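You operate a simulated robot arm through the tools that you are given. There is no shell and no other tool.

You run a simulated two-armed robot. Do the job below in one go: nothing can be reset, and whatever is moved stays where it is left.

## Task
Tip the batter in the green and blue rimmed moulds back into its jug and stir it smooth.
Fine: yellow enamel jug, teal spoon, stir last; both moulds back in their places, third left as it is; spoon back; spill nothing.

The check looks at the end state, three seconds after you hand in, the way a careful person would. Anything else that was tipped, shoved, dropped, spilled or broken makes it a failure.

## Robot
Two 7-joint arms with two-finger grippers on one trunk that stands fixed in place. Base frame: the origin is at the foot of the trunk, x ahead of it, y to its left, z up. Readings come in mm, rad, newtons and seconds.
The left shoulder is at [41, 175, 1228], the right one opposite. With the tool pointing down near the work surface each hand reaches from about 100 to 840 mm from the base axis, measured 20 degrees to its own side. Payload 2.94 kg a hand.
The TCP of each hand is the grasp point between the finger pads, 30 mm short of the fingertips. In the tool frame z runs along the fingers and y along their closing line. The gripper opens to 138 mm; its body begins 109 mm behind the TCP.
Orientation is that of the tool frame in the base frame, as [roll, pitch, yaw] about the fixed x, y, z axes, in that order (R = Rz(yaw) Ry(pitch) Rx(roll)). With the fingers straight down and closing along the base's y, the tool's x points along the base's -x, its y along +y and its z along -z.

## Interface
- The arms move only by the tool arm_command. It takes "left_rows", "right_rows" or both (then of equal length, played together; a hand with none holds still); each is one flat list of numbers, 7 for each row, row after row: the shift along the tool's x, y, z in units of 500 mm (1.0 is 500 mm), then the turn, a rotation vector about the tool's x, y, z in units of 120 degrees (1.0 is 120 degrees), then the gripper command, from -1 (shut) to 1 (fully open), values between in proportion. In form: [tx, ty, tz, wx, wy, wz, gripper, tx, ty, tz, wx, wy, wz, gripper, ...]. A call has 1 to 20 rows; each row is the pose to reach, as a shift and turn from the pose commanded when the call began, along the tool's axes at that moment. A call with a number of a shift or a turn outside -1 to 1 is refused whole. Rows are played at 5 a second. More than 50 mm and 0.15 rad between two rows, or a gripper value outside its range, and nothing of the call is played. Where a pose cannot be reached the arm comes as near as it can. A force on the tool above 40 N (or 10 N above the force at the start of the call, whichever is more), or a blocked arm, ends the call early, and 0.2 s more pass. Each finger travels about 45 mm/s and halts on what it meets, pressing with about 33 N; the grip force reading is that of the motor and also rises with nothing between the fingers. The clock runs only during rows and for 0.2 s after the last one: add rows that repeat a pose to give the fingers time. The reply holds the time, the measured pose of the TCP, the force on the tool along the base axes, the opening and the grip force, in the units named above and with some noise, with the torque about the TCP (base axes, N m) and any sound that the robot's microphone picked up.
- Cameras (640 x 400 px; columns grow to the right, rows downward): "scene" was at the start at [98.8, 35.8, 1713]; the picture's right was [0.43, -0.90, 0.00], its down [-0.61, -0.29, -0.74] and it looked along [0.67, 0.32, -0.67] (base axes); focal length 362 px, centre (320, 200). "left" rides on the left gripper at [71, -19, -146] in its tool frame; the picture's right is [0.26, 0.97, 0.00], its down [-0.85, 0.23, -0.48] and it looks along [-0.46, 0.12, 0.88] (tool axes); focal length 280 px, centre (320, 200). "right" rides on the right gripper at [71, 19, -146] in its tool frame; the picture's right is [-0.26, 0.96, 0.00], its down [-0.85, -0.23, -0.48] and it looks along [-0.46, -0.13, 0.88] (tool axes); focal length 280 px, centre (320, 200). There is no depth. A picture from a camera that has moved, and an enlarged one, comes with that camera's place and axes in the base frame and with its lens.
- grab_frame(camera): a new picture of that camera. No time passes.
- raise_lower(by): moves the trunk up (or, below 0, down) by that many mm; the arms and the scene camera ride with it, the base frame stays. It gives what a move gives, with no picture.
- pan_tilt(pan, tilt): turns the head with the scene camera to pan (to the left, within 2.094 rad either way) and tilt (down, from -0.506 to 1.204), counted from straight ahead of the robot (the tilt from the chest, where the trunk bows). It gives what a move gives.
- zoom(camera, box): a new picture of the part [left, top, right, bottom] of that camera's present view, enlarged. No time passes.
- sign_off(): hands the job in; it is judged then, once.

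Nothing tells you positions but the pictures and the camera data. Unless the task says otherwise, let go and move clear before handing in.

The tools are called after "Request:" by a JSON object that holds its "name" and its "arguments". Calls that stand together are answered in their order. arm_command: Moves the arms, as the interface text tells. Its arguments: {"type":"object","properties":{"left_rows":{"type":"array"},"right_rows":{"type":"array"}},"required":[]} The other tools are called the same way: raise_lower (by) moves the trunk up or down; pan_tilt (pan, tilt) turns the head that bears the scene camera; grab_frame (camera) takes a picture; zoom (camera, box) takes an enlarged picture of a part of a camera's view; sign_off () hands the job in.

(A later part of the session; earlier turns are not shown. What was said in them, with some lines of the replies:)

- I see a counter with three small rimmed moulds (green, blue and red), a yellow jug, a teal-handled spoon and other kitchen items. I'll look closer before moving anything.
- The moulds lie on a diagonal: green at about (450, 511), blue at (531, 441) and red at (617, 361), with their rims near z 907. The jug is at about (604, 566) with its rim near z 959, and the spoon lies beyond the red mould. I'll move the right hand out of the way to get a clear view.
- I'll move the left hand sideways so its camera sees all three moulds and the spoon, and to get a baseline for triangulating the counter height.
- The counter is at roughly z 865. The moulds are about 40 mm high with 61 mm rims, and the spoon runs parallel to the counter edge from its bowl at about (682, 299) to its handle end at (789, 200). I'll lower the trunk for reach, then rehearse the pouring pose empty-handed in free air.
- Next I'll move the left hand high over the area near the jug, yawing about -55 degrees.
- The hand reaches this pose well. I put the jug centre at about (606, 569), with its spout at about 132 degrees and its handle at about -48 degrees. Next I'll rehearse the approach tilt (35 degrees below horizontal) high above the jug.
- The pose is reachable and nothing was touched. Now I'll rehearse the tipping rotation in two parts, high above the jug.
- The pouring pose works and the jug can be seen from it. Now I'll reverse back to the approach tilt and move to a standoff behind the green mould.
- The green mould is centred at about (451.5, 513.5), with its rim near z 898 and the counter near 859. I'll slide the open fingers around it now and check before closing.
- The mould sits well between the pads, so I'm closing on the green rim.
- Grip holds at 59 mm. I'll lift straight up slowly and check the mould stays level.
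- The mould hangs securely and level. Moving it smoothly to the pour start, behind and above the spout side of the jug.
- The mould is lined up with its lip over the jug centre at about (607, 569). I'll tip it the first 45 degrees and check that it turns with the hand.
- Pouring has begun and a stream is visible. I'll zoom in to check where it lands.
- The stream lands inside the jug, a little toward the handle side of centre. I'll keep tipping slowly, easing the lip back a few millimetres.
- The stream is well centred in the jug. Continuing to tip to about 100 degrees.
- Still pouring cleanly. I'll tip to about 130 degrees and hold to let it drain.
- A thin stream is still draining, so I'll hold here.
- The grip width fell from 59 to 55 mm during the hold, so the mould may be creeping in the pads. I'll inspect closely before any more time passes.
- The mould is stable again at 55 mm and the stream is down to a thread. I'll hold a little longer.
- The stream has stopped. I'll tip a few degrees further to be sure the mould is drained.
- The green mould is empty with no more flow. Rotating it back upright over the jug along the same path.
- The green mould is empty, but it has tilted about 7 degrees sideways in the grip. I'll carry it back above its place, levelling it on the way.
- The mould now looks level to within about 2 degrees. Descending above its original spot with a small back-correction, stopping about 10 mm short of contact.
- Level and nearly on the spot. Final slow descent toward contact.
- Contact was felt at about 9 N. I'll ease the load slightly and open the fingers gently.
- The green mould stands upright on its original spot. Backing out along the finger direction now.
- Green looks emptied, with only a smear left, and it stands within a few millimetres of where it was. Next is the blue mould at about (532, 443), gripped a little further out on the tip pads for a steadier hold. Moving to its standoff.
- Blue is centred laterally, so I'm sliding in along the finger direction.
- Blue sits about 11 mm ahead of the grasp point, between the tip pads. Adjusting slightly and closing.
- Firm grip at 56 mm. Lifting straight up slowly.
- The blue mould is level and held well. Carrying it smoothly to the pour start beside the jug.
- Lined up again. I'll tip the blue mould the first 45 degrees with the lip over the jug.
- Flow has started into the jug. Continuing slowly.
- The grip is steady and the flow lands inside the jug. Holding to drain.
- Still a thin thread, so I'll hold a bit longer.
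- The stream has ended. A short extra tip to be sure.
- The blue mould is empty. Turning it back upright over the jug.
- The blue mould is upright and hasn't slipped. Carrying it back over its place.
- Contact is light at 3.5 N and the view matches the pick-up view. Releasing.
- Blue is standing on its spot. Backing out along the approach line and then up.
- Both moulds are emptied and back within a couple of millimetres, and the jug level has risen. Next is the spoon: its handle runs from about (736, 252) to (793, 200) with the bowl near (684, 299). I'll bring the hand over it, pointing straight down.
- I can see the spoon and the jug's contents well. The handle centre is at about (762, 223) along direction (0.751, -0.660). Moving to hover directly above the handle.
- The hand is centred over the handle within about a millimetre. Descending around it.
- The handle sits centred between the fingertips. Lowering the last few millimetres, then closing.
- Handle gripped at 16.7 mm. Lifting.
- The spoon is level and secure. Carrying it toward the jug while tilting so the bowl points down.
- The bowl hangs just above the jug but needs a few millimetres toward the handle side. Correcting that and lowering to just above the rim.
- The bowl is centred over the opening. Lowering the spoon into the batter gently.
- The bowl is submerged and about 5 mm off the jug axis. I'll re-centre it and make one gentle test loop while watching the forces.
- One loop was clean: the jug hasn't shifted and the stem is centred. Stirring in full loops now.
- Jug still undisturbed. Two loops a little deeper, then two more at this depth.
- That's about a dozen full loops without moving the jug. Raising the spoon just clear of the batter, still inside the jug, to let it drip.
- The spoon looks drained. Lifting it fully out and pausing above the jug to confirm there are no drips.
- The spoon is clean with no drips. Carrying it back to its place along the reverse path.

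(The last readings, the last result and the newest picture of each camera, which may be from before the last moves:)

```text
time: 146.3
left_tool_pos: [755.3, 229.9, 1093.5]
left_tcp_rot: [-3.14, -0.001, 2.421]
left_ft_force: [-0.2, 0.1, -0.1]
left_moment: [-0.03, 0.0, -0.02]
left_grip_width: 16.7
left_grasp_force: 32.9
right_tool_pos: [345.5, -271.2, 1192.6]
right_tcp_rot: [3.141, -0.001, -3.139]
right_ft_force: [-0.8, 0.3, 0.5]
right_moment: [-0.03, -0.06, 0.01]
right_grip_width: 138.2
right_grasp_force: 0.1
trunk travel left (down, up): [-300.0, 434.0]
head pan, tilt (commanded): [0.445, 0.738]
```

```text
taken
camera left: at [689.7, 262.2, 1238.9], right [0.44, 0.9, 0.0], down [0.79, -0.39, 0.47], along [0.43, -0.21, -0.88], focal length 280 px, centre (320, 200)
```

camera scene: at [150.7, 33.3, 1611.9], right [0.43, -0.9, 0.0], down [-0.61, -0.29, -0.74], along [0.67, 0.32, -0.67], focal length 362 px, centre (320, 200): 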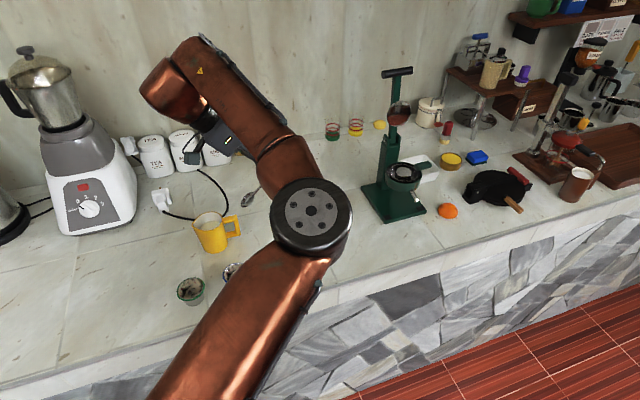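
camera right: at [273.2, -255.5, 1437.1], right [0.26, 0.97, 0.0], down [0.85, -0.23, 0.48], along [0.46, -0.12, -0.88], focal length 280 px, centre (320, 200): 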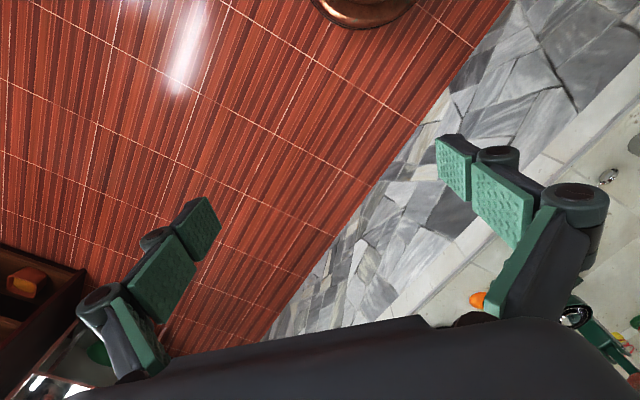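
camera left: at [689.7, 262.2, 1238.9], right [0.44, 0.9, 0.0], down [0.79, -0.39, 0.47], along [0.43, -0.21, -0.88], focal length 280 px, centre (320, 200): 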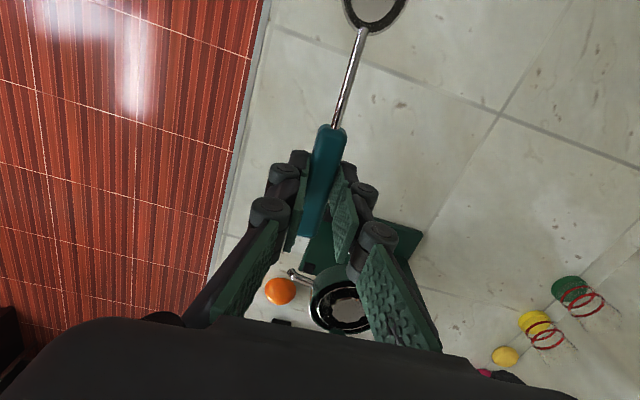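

The spoon sits in the grip exactly as when I picked it up. Lowering it over its original spot.

Request:
{"name": "arm_command", "arguments": {"left_rows": [-0.001, 0, 0.06, 0, 0, 0, -1, -0.002, 0.001, 0.13, 0, 0, 0, -1, -0.003, 0.001, 0.2, 0, 0, 0, -1, -0.004, 0.002, 0.27, 0, 0, 0, -1, -0.005, 0.002, 0.33, 0, 0, 0, -1, -0.005, 0.002, 0.37, 0, 0, 0, -1, -0.005, 0.002, 0.39, 0, 0, 0, -1, -0.005, 0.002, 0.396, 0, 0, 0, -1, -0.005, 0.002, 0.396, 0, 0, 0, -1]}}

Request:
{"name": "grab_frame", "arguments": {"camera": "left"}}

```text
time: 148.3
left_tool_pos: [757.8, 227.8, 893.5]
left_tcp_rot: [-3.141, -0.001, 2.419]
left_ft_force: [0.1, 0.9, -0.2]
left_moment: [-0.01, -0.04, -0.01]
left_grip_width: 17.0
left_grasp_force: 33.2
right_tool_pos: [347.3, -273.2, 1192.6]
right_tcp_rot: [3.139, -0.002, -3.139]
right_ft_force: [-0.2, 0.0, 0.2]
right_moment: [-0.01, 0.01, 0.01]
right_grip_width: 138.2
right_grasp_force: 0.1
trunk travel left (down, up): [-300.0, 434.0]
head pan, tilt (commanded): [0.445, 0.738]
```

```text
taken
camera left: at [692.7, 261.7, 1039.8], right [0.44, 0.9, 0.0], down [0.79, -0.39, 0.47], along [0.43, -0.21, -0.88], focal length 280 px, centre (320, 200)
```

left: 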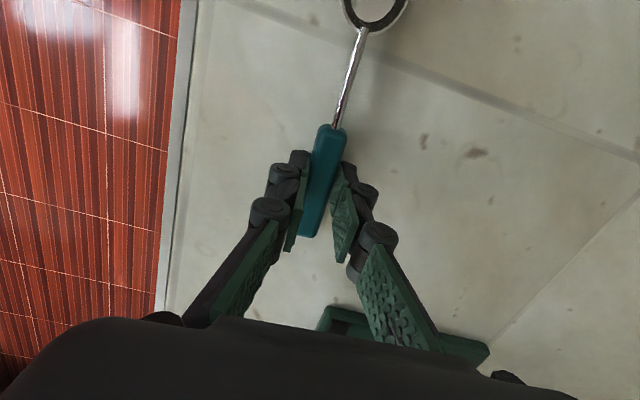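

Request:
{"name": "arm_command", "arguments": {"left_rows": [0, 0.001, 0.002, 0, 0, 0, -1, 0, 0.001, 0.004, 0, 0, 0, -1, 0, 0.001, 0.005, 0, 0, 0, -1, 0, 0.001, 0.005, 0, 0, 0, -1]}}

```text
time: 149.3
left_tool_pos: [758.6, 228.3, 892.9]
left_tcp_rot: [-3.141, -0.001, 2.419]
left_ft_force: [-0.6, 0.1, -0.1]
left_moment: [-0.02, 0.04, 0.03]
left_grip_width: 16.9
left_grasp_force: 32.9
right_tool_pos: [347.6, -273.0, 1191.9]
right_tcp_rot: [3.139, -0.001, -3.141]
right_ft_force: [-0.5, -0.2, 1.0]
right_moment: [0.01, 0.04, -0.01]
right_grip_width: 137.9
right_grasp_force: 0.0
trunk travel left (down, up): [-300.0, 434.0]
head pan, tilt (commanded): [0.445, 0.738]
```

Request:
{"name": "arm_command", "arguments": {"left_rows": [0, 0, 0.0015, 0, 0, 0, -1, 0, 0, 0.003, 0, 0, 0, -1, 0, 0, 0.003, 0, 0, 0, -1]}}

```text
time: 150.1
left_tool_pos: [757.7, 229.1, 889.3]
left_tcp_rot: [-3.14, -0.002, 2.419]
left_ft_force: [-0.1, -0.2, -0.7]
left_moment: [0.01, 0.03, 0.02]
left_grip_width: 17.0
left_grasp_force: 32.9
right_tool_pos: [346.7, -271.2, 1192.5]
right_tcp_rot: [3.14, -0.002, -3.141]
right_ft_force: [0.0, 0.9, -0.5]
right_moment: [0.01, -0.03, -0.01]
right_grip_width: 138.2
right_grasp_force: 0.0
trunk travel left (down, up): [-300.0, 434.0]
head pan, tilt (commanded): [0.445, 0.738]
```

Request:
{"name": "arm_command", "arguments": {"left_rows": [0, 0, 0.001, 0, 0, 0, -1, 0, 0, 0.0016, 0, 0, 0, -1, 0, 0, 0.0016, 0, 0, 0, -1]}}

```text
time: 150.9
left_tool_pos: [757.5, 229.0, 889.7]
left_tcp_rot: [-3.141, -0.001, 2.42]
left_ft_force: [1.3, 0.3, 2.0]
left_moment: [0.05, 0.02, 0.0]
left_grip_width: 16.9
left_grasp_force: 33.1
right_tool_pos: [347.4, -274.0, 1193.3]
right_tcp_rot: [3.14, -0.002, -3.141]
right_ft_force: [-0.2, -0.2, 0.1]
right_moment: [0.02, -0.05, 0.01]
right_grip_width: 137.7
right_grasp_force: 0.1
trunk travel left (down, up): [-300.0, 434.0]
head pan, tilt (commanded): [0.445, 0.738]
```

The spoon touches the counter lightly at 2 N. Releasing gently and checking before lifting away.

Request:
{"name": "arm_command", "arguments": {"left_rows": [0, 0, 0, 0, 0, 0, -0.77, 0, 0, 0, 0, 0, 0, -0.7, 0, 0, 0, 0, 0, 0, -0.6, 0, 0, 0, 0, 0, 0, -0.45, 0, 0, 0, 0, 0, 0, -0.3, 0, 0, 0, 0, 0, 0, -0.3]}}

Request:
{"name": "zoom", "arguments": {"camera": "left", "box": [240, 0, 400, 240]}}

```text
time: 152.3
left_tool_pos: [758.4, 228.5, 888.9]
left_tcp_rot: [3.14, -0.003, 2.419]
left_ft_force: [1.0, -0.9, 3.8]
left_moment: [0.02, -0.03, -0.01]
left_grip_width: 47.2
left_grasp_force: 0.1
right_tool_pos: [346.0, -272.7, 1192.5]
right_tcp_rot: [3.139, -0.003, -3.14]
right_ft_force: [-0.2, 0.1, 0.7]
right_moment: [0.02, -0.02, 0.02]
right_grip_width: 138.0
right_grasp_force: 0.1
trunk travel left (down, up): [-300.0, 434.0]
head pan, tilt (commanded): [0.445, 0.738]
```

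```text
1.67 times, centred on (320, 120) of left
camera zoom: at [692.1, 261.6, 1035.5], right [0.44, 0.9, 0.0], down [0.79, -0.39, 0.47], along [0.43, -0.21, -0.88], focal length 467 px, centre (320, 333)
```

zoom: 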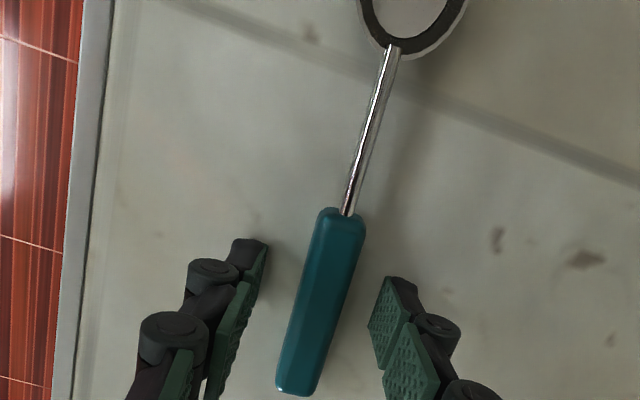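

The spoon is released and lying as before. Lifting straight up and moving clear.

Request:
{"name": "arm_command", "arguments": {"left_rows": [0, 0, -0.01, 0, 0, 0, -0.3, 0, 0, -0.05, 0, 0, 0, -0.3, 0, 0, -0.12, 0, 0, 0, -0.3, 0, 0, -0.2, 0, 0, 0, -0.3, 0, 0, -0.28, 0, 0, 0, -0.3, 0, 0, -0.36, 0, 0, 0, -0.3, 0, 0, -0.44, 0, 0, 0, -0.3]}}

Request:
{"name": "grab_frame", "arguments": {"camera": "scene"}}

Request:
{"name": "grab_frame", "arguments": {"camera": "left"}}

```text
time: 153.9
left_tool_pos: [757.0, 227.2, 1110.7]
left_tcp_rot: [-3.141, -0.001, 2.421]
left_ft_force: [0.2, 0.7, -0.2]
left_moment: [-0.01, -0.03, -0.02]
left_grip_width: 48.1
left_grasp_force: 0.1
right_tool_pos: [346.3, -271.3, 1193.4]
right_tcp_rot: [3.14, 0.0, -3.141]
right_ft_force: [-0.6, -0.2, 0.3]
right_moment: [-0.01, -0.04, 0.01]
right_grip_width: 138.2
right_grasp_force: 0.0
trunk travel left (down, up): [-300.0, 434.0]
head pan, tilt (commanded): [0.445, 0.738]
```

```text
taken
camera scene: at [148.6, 35.3, 1612.2], right [0.43, -0.9, 0.0], down [-0.61, -0.29, -0.74], along [0.67, 0.32, -0.67], focal length 362 px, centre (320, 200)
```

scene: 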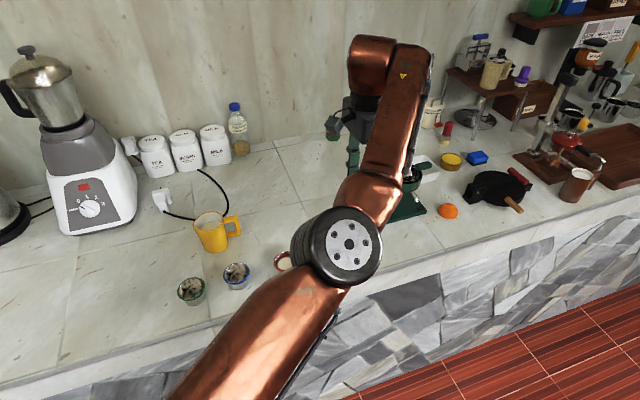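

```text
taken
camera left: at [690.6, 260.8, 1256.2], right [0.44, 0.9, 0.0], down [0.79, -0.39, 0.47], along [0.43, -0.21, -0.88], focal length 280 px, centre (320, 200)
```

left: 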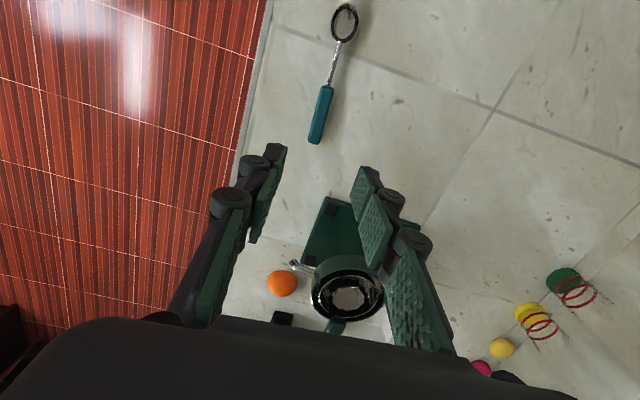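

Request:
{"name": "arm_command", "arguments": {"left_rows": [0.055, 0.017, -0.03, 0, 0, 0.01, 0, 0.13, 0.04, -0.05, 0, 0, 0.02, 0.1, 0.21, 0.065, -0.065, 0, 0, 0.033, 0.2, 0.29, 0.09, -0.08, 0, 0, 0.045, 0.3, 0.37, 0.115, -0.095, 0, 0, 0.057, 0.4, 0.45, 0.14, -0.11, 0, 0, 0.07, 0.6, 0.53, 0.165, -0.12, 0, 0, 0.082, 0.8, 0.61, 0.19, -0.13, 0, 0, 0.095, 1, 0.69, 0.215, -0.14, 0, 0, 0.107, 1, 0.747, 0.232, -0.146, 0, 0, 0.1146, 1]}}

Request:
{"name": "grab_frame", "arguments": {"camera": "left"}}

Request:
{"name": "zoom", "arguments": {"camera": "left", "box": [200, 30, 440, 310]}}

Request:
{"name": "grab_frame", "arguments": {"camera": "scene"}}

```text
time: 156.1
left_tool_pos: [554.0, 565.9, 1182.0]
left_tcp_rot: [-3.14, 0.0, 2.178]
left_ft_force: [0.4, -0.5, -0.3]
left_moment: [-0.06, 0.0, 0.03]
left_grip_width: 137.9
left_grasp_force: 0.0
right_tool_pos: [346.6, -272.5, 1192.5]
right_tcp_rot: [3.14, -0.001, -3.14]
right_ft_force: [-0.4, 1.2, 0.5]
right_moment: [-0.04, -0.08, 0.0]
right_grip_width: 138.1
right_grasp_force: 0.0
trunk travel left (down, up): [-300.0, 434.0]
head pan, tilt (commanded): [0.445, 0.738]
```

```text
taken
camera left: at [498.3, 613.7, 1328.2], right [0.64, 0.77, 0.0], down [0.67, -0.56, 0.47], along [0.36, -0.31, -0.88], focal length 280 px, centre (320, 200)
```

left: 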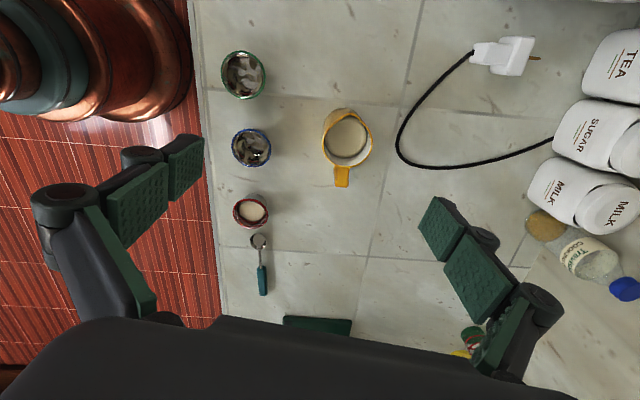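

```text
1.43 times, centred on (320, 170) of left
camera zoom: at [498.3, 613.7, 1328.2], right [0.64, 0.77, 0.0], down [0.67, -0.56, 0.47], along [0.36, -0.31, -0.88], focal length 401 px, centre (320, 243)
```

zoom: 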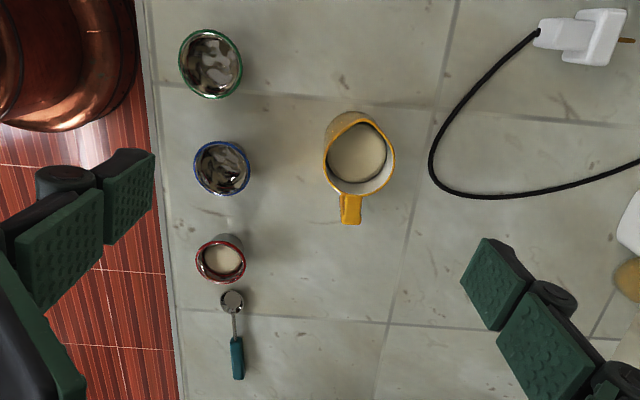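

```text
taken
camera scene: at [149.8, 36.3, 1612.0], right [0.43, -0.9, 0.0], down [-0.61, -0.29, -0.74], along [0.67, 0.32, -0.67], focal length 362 px, centre (320, 200)
```

scene: 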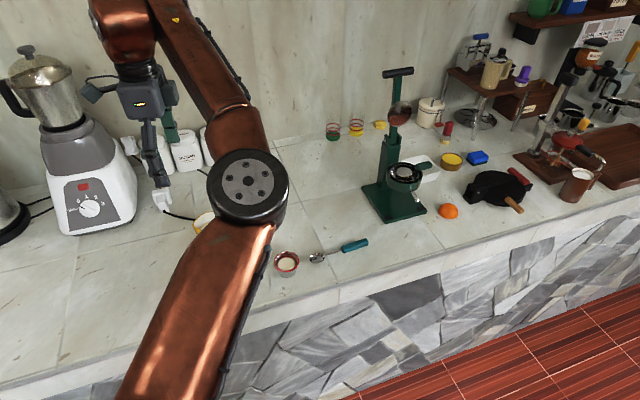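

Request:
{"name": "zoom", "arguments": {"camera": "left", "box": [300, 80, 420, 200]}}

Request:
{"name": "zoom", "arguments": {"camera": "left", "box": [200, 30, 320, 170]}}

```text
3.33 times, centred on (360, 140) of left
camera zoom: at [498.3, 613.7, 1328.2], right [0.64, 0.77, 0.0], down [0.67, -0.56, 0.47], along [0.36, -0.31, -0.88], focal length 935 px, centre (187, 400)
```

zoom: 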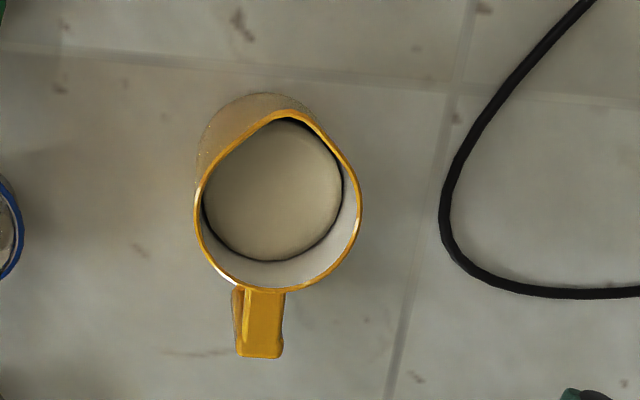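

```text
2.86 times, centred on (260, 100) of left
camera zoom: at [498.3, 613.7, 1328.2], right [0.64, 0.77, 0.0], down [0.67, -0.56, 0.47], along [0.36, -0.31, -0.88], focal length 801 px, centre (491, 486)
```

zoom: 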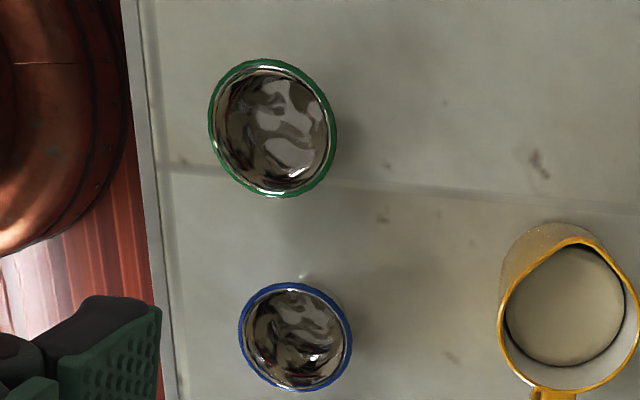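

Request:
{"name": "zoom", "arguments": {"camera": "left", "box": [225, 95, 285, 155]}}

Request:
{"name": "zoom", "arguments": {"camera": "left", "box": [215, 180, 335, 300]}}

```text
6.67 times, centred on (255, 125) of left
camera zoom: at [498.3, 613.7, 1328.2], right [0.64, 0.77, 0.0], down [0.67, -0.56, 0.47], along [0.36, -0.31, -0.88], focal length 1869 px, centre (753, 700)
```

zoom: 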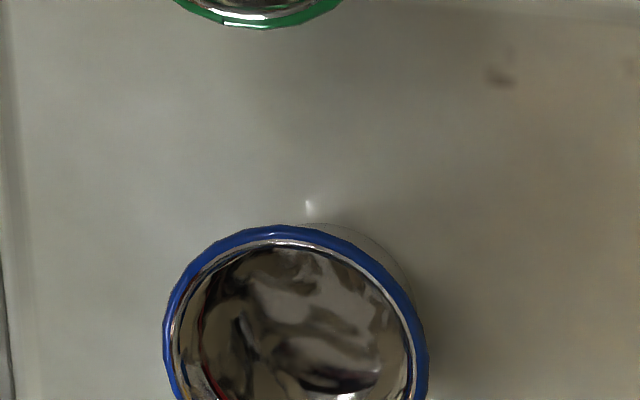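

```text
3.33 times, centred on (275, 240) of left
camera zoom: at [498.3, 613.7, 1328.2], right [0.64, 0.77, 0.0], down [0.67, -0.56, 0.47], along [0.36, -0.31, -0.88], focal length 935 px, centre (470, 67)
```

zoom: 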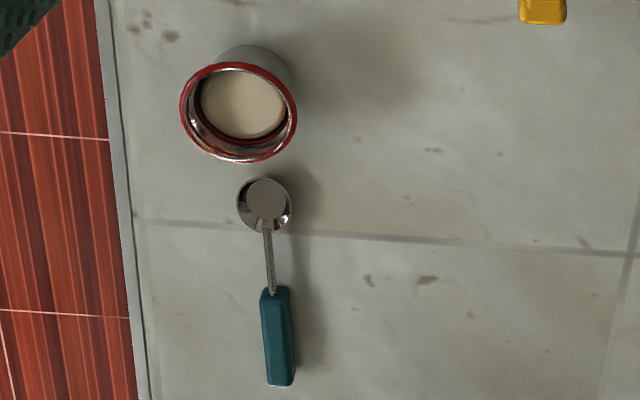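

Request:
{"name": "arm_command", "arguments": {"left_rows": [0.027, -0.022, 0.008, 0, -0.0573, 0, 1, 0.054, -0.044, 0.016, 0, -0.1146, 0, 1, 0.08, -0.066, 0.024, 0, -0.1719, 0, 1, 0.107, -0.089, 0.032, 0, -0.2292, 0, 1, 0.134, -0.111, 0.04, 0, -0.2865, 0, 1, 0.16, -0.133, 0.048, 0, -0.3438, 0, 1, 0.187, -0.155, 0.056, 0, -0.401, 0, 1, 0.214, -0.177, 0.064, 0, -0.4583, 0, 1]}}

Request:
{"name": "grab_frame", "arguments": {"camera": "scene"}}

Request:
{"name": "zoom", "arguments": {"camera": "scene", "box": [160, 200, 380, 320]}}

```text
time: 157.9
left_tool_pos: [422.0, 601.5, 1151.0]
left_tcp_rot: [-3.14, 0.96, 2.182]
left_ft_force: [-0.2, 0.4, 0.3]
left_moment: [-0.07, -0.05, -0.01]
left_grip_width: 137.8
left_grasp_force: 0.0
right_tool_pos: [345.2, -269.9, 1192.9]
right_tcp_rot: [-3.14, -0.001, -3.14]
right_ft_force: [-1.1, 0.1, 0.3]
right_moment: [-0.03, -0.03, 0.0]
right_grip_width: 137.8
right_grasp_force: 0.1
trunk travel left (down, up): [-300.0, 434.0]
head pan, tilt (commanded): [0.445, 0.738]
```

```text
taken
camera scene: at [148.6, 37.6, 1612.1], right [0.43, -0.9, 0.0], down [-0.61, -0.29, -0.74], along [0.67, 0.32, -0.67], focal length 362 px, centre (320, 200)
```

scene: 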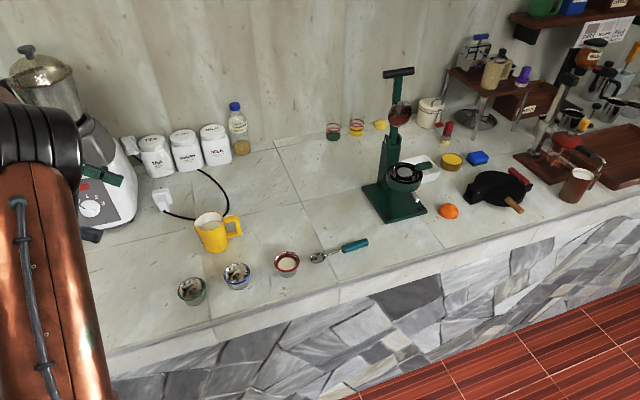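

```text
2.91 times, centred on (270, 260) of scene
camera zoom: at [148.6, 37.6, 1612.1], right [0.43, -0.9, 0.0], down [-0.61, -0.29, -0.74], along [0.67, 0.32, -0.67], focal length 1054 px, centre (466, 26)
```

zoom: 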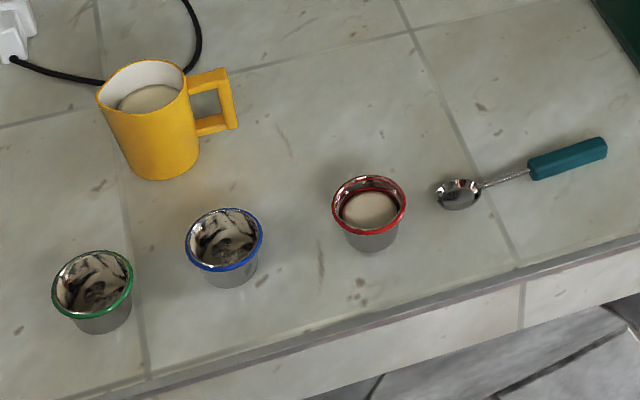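

The green and blue moulds are empty, upright and within about 5 mm of their places, and the batter in the jug looks smooth. The spoon is back where it lay, the red mould hasn't been touched, and I see no spills. Both hands are open and clear, so I'm handing in.

Request:
{"name": "sign_off", "arguments": {}}

```text
The job is handed in.
```

The batter from the green and blue moulds is back in the yellow enamel jug. I stirred it last, about a dozen loops with the teal spoon, and the surface looks smooth and even.

- **Moulds:** both are empty apart from a thin smear inside. They stand upright: green is about 5 mm from its original spot, and blue about 2–3 mm. The green one slipped and tilted slightly in the grip while tipped over the jug. It stayed held, and I levelled it before setting it down.
- **Spoon:** it came out of the jug clean and lies back where it was.
- **Everything else:** the red mould was not touched and the jug did not move. I saw no spills on the counter in the final pictures.

Both hands are open and clear, and the job is handed in.
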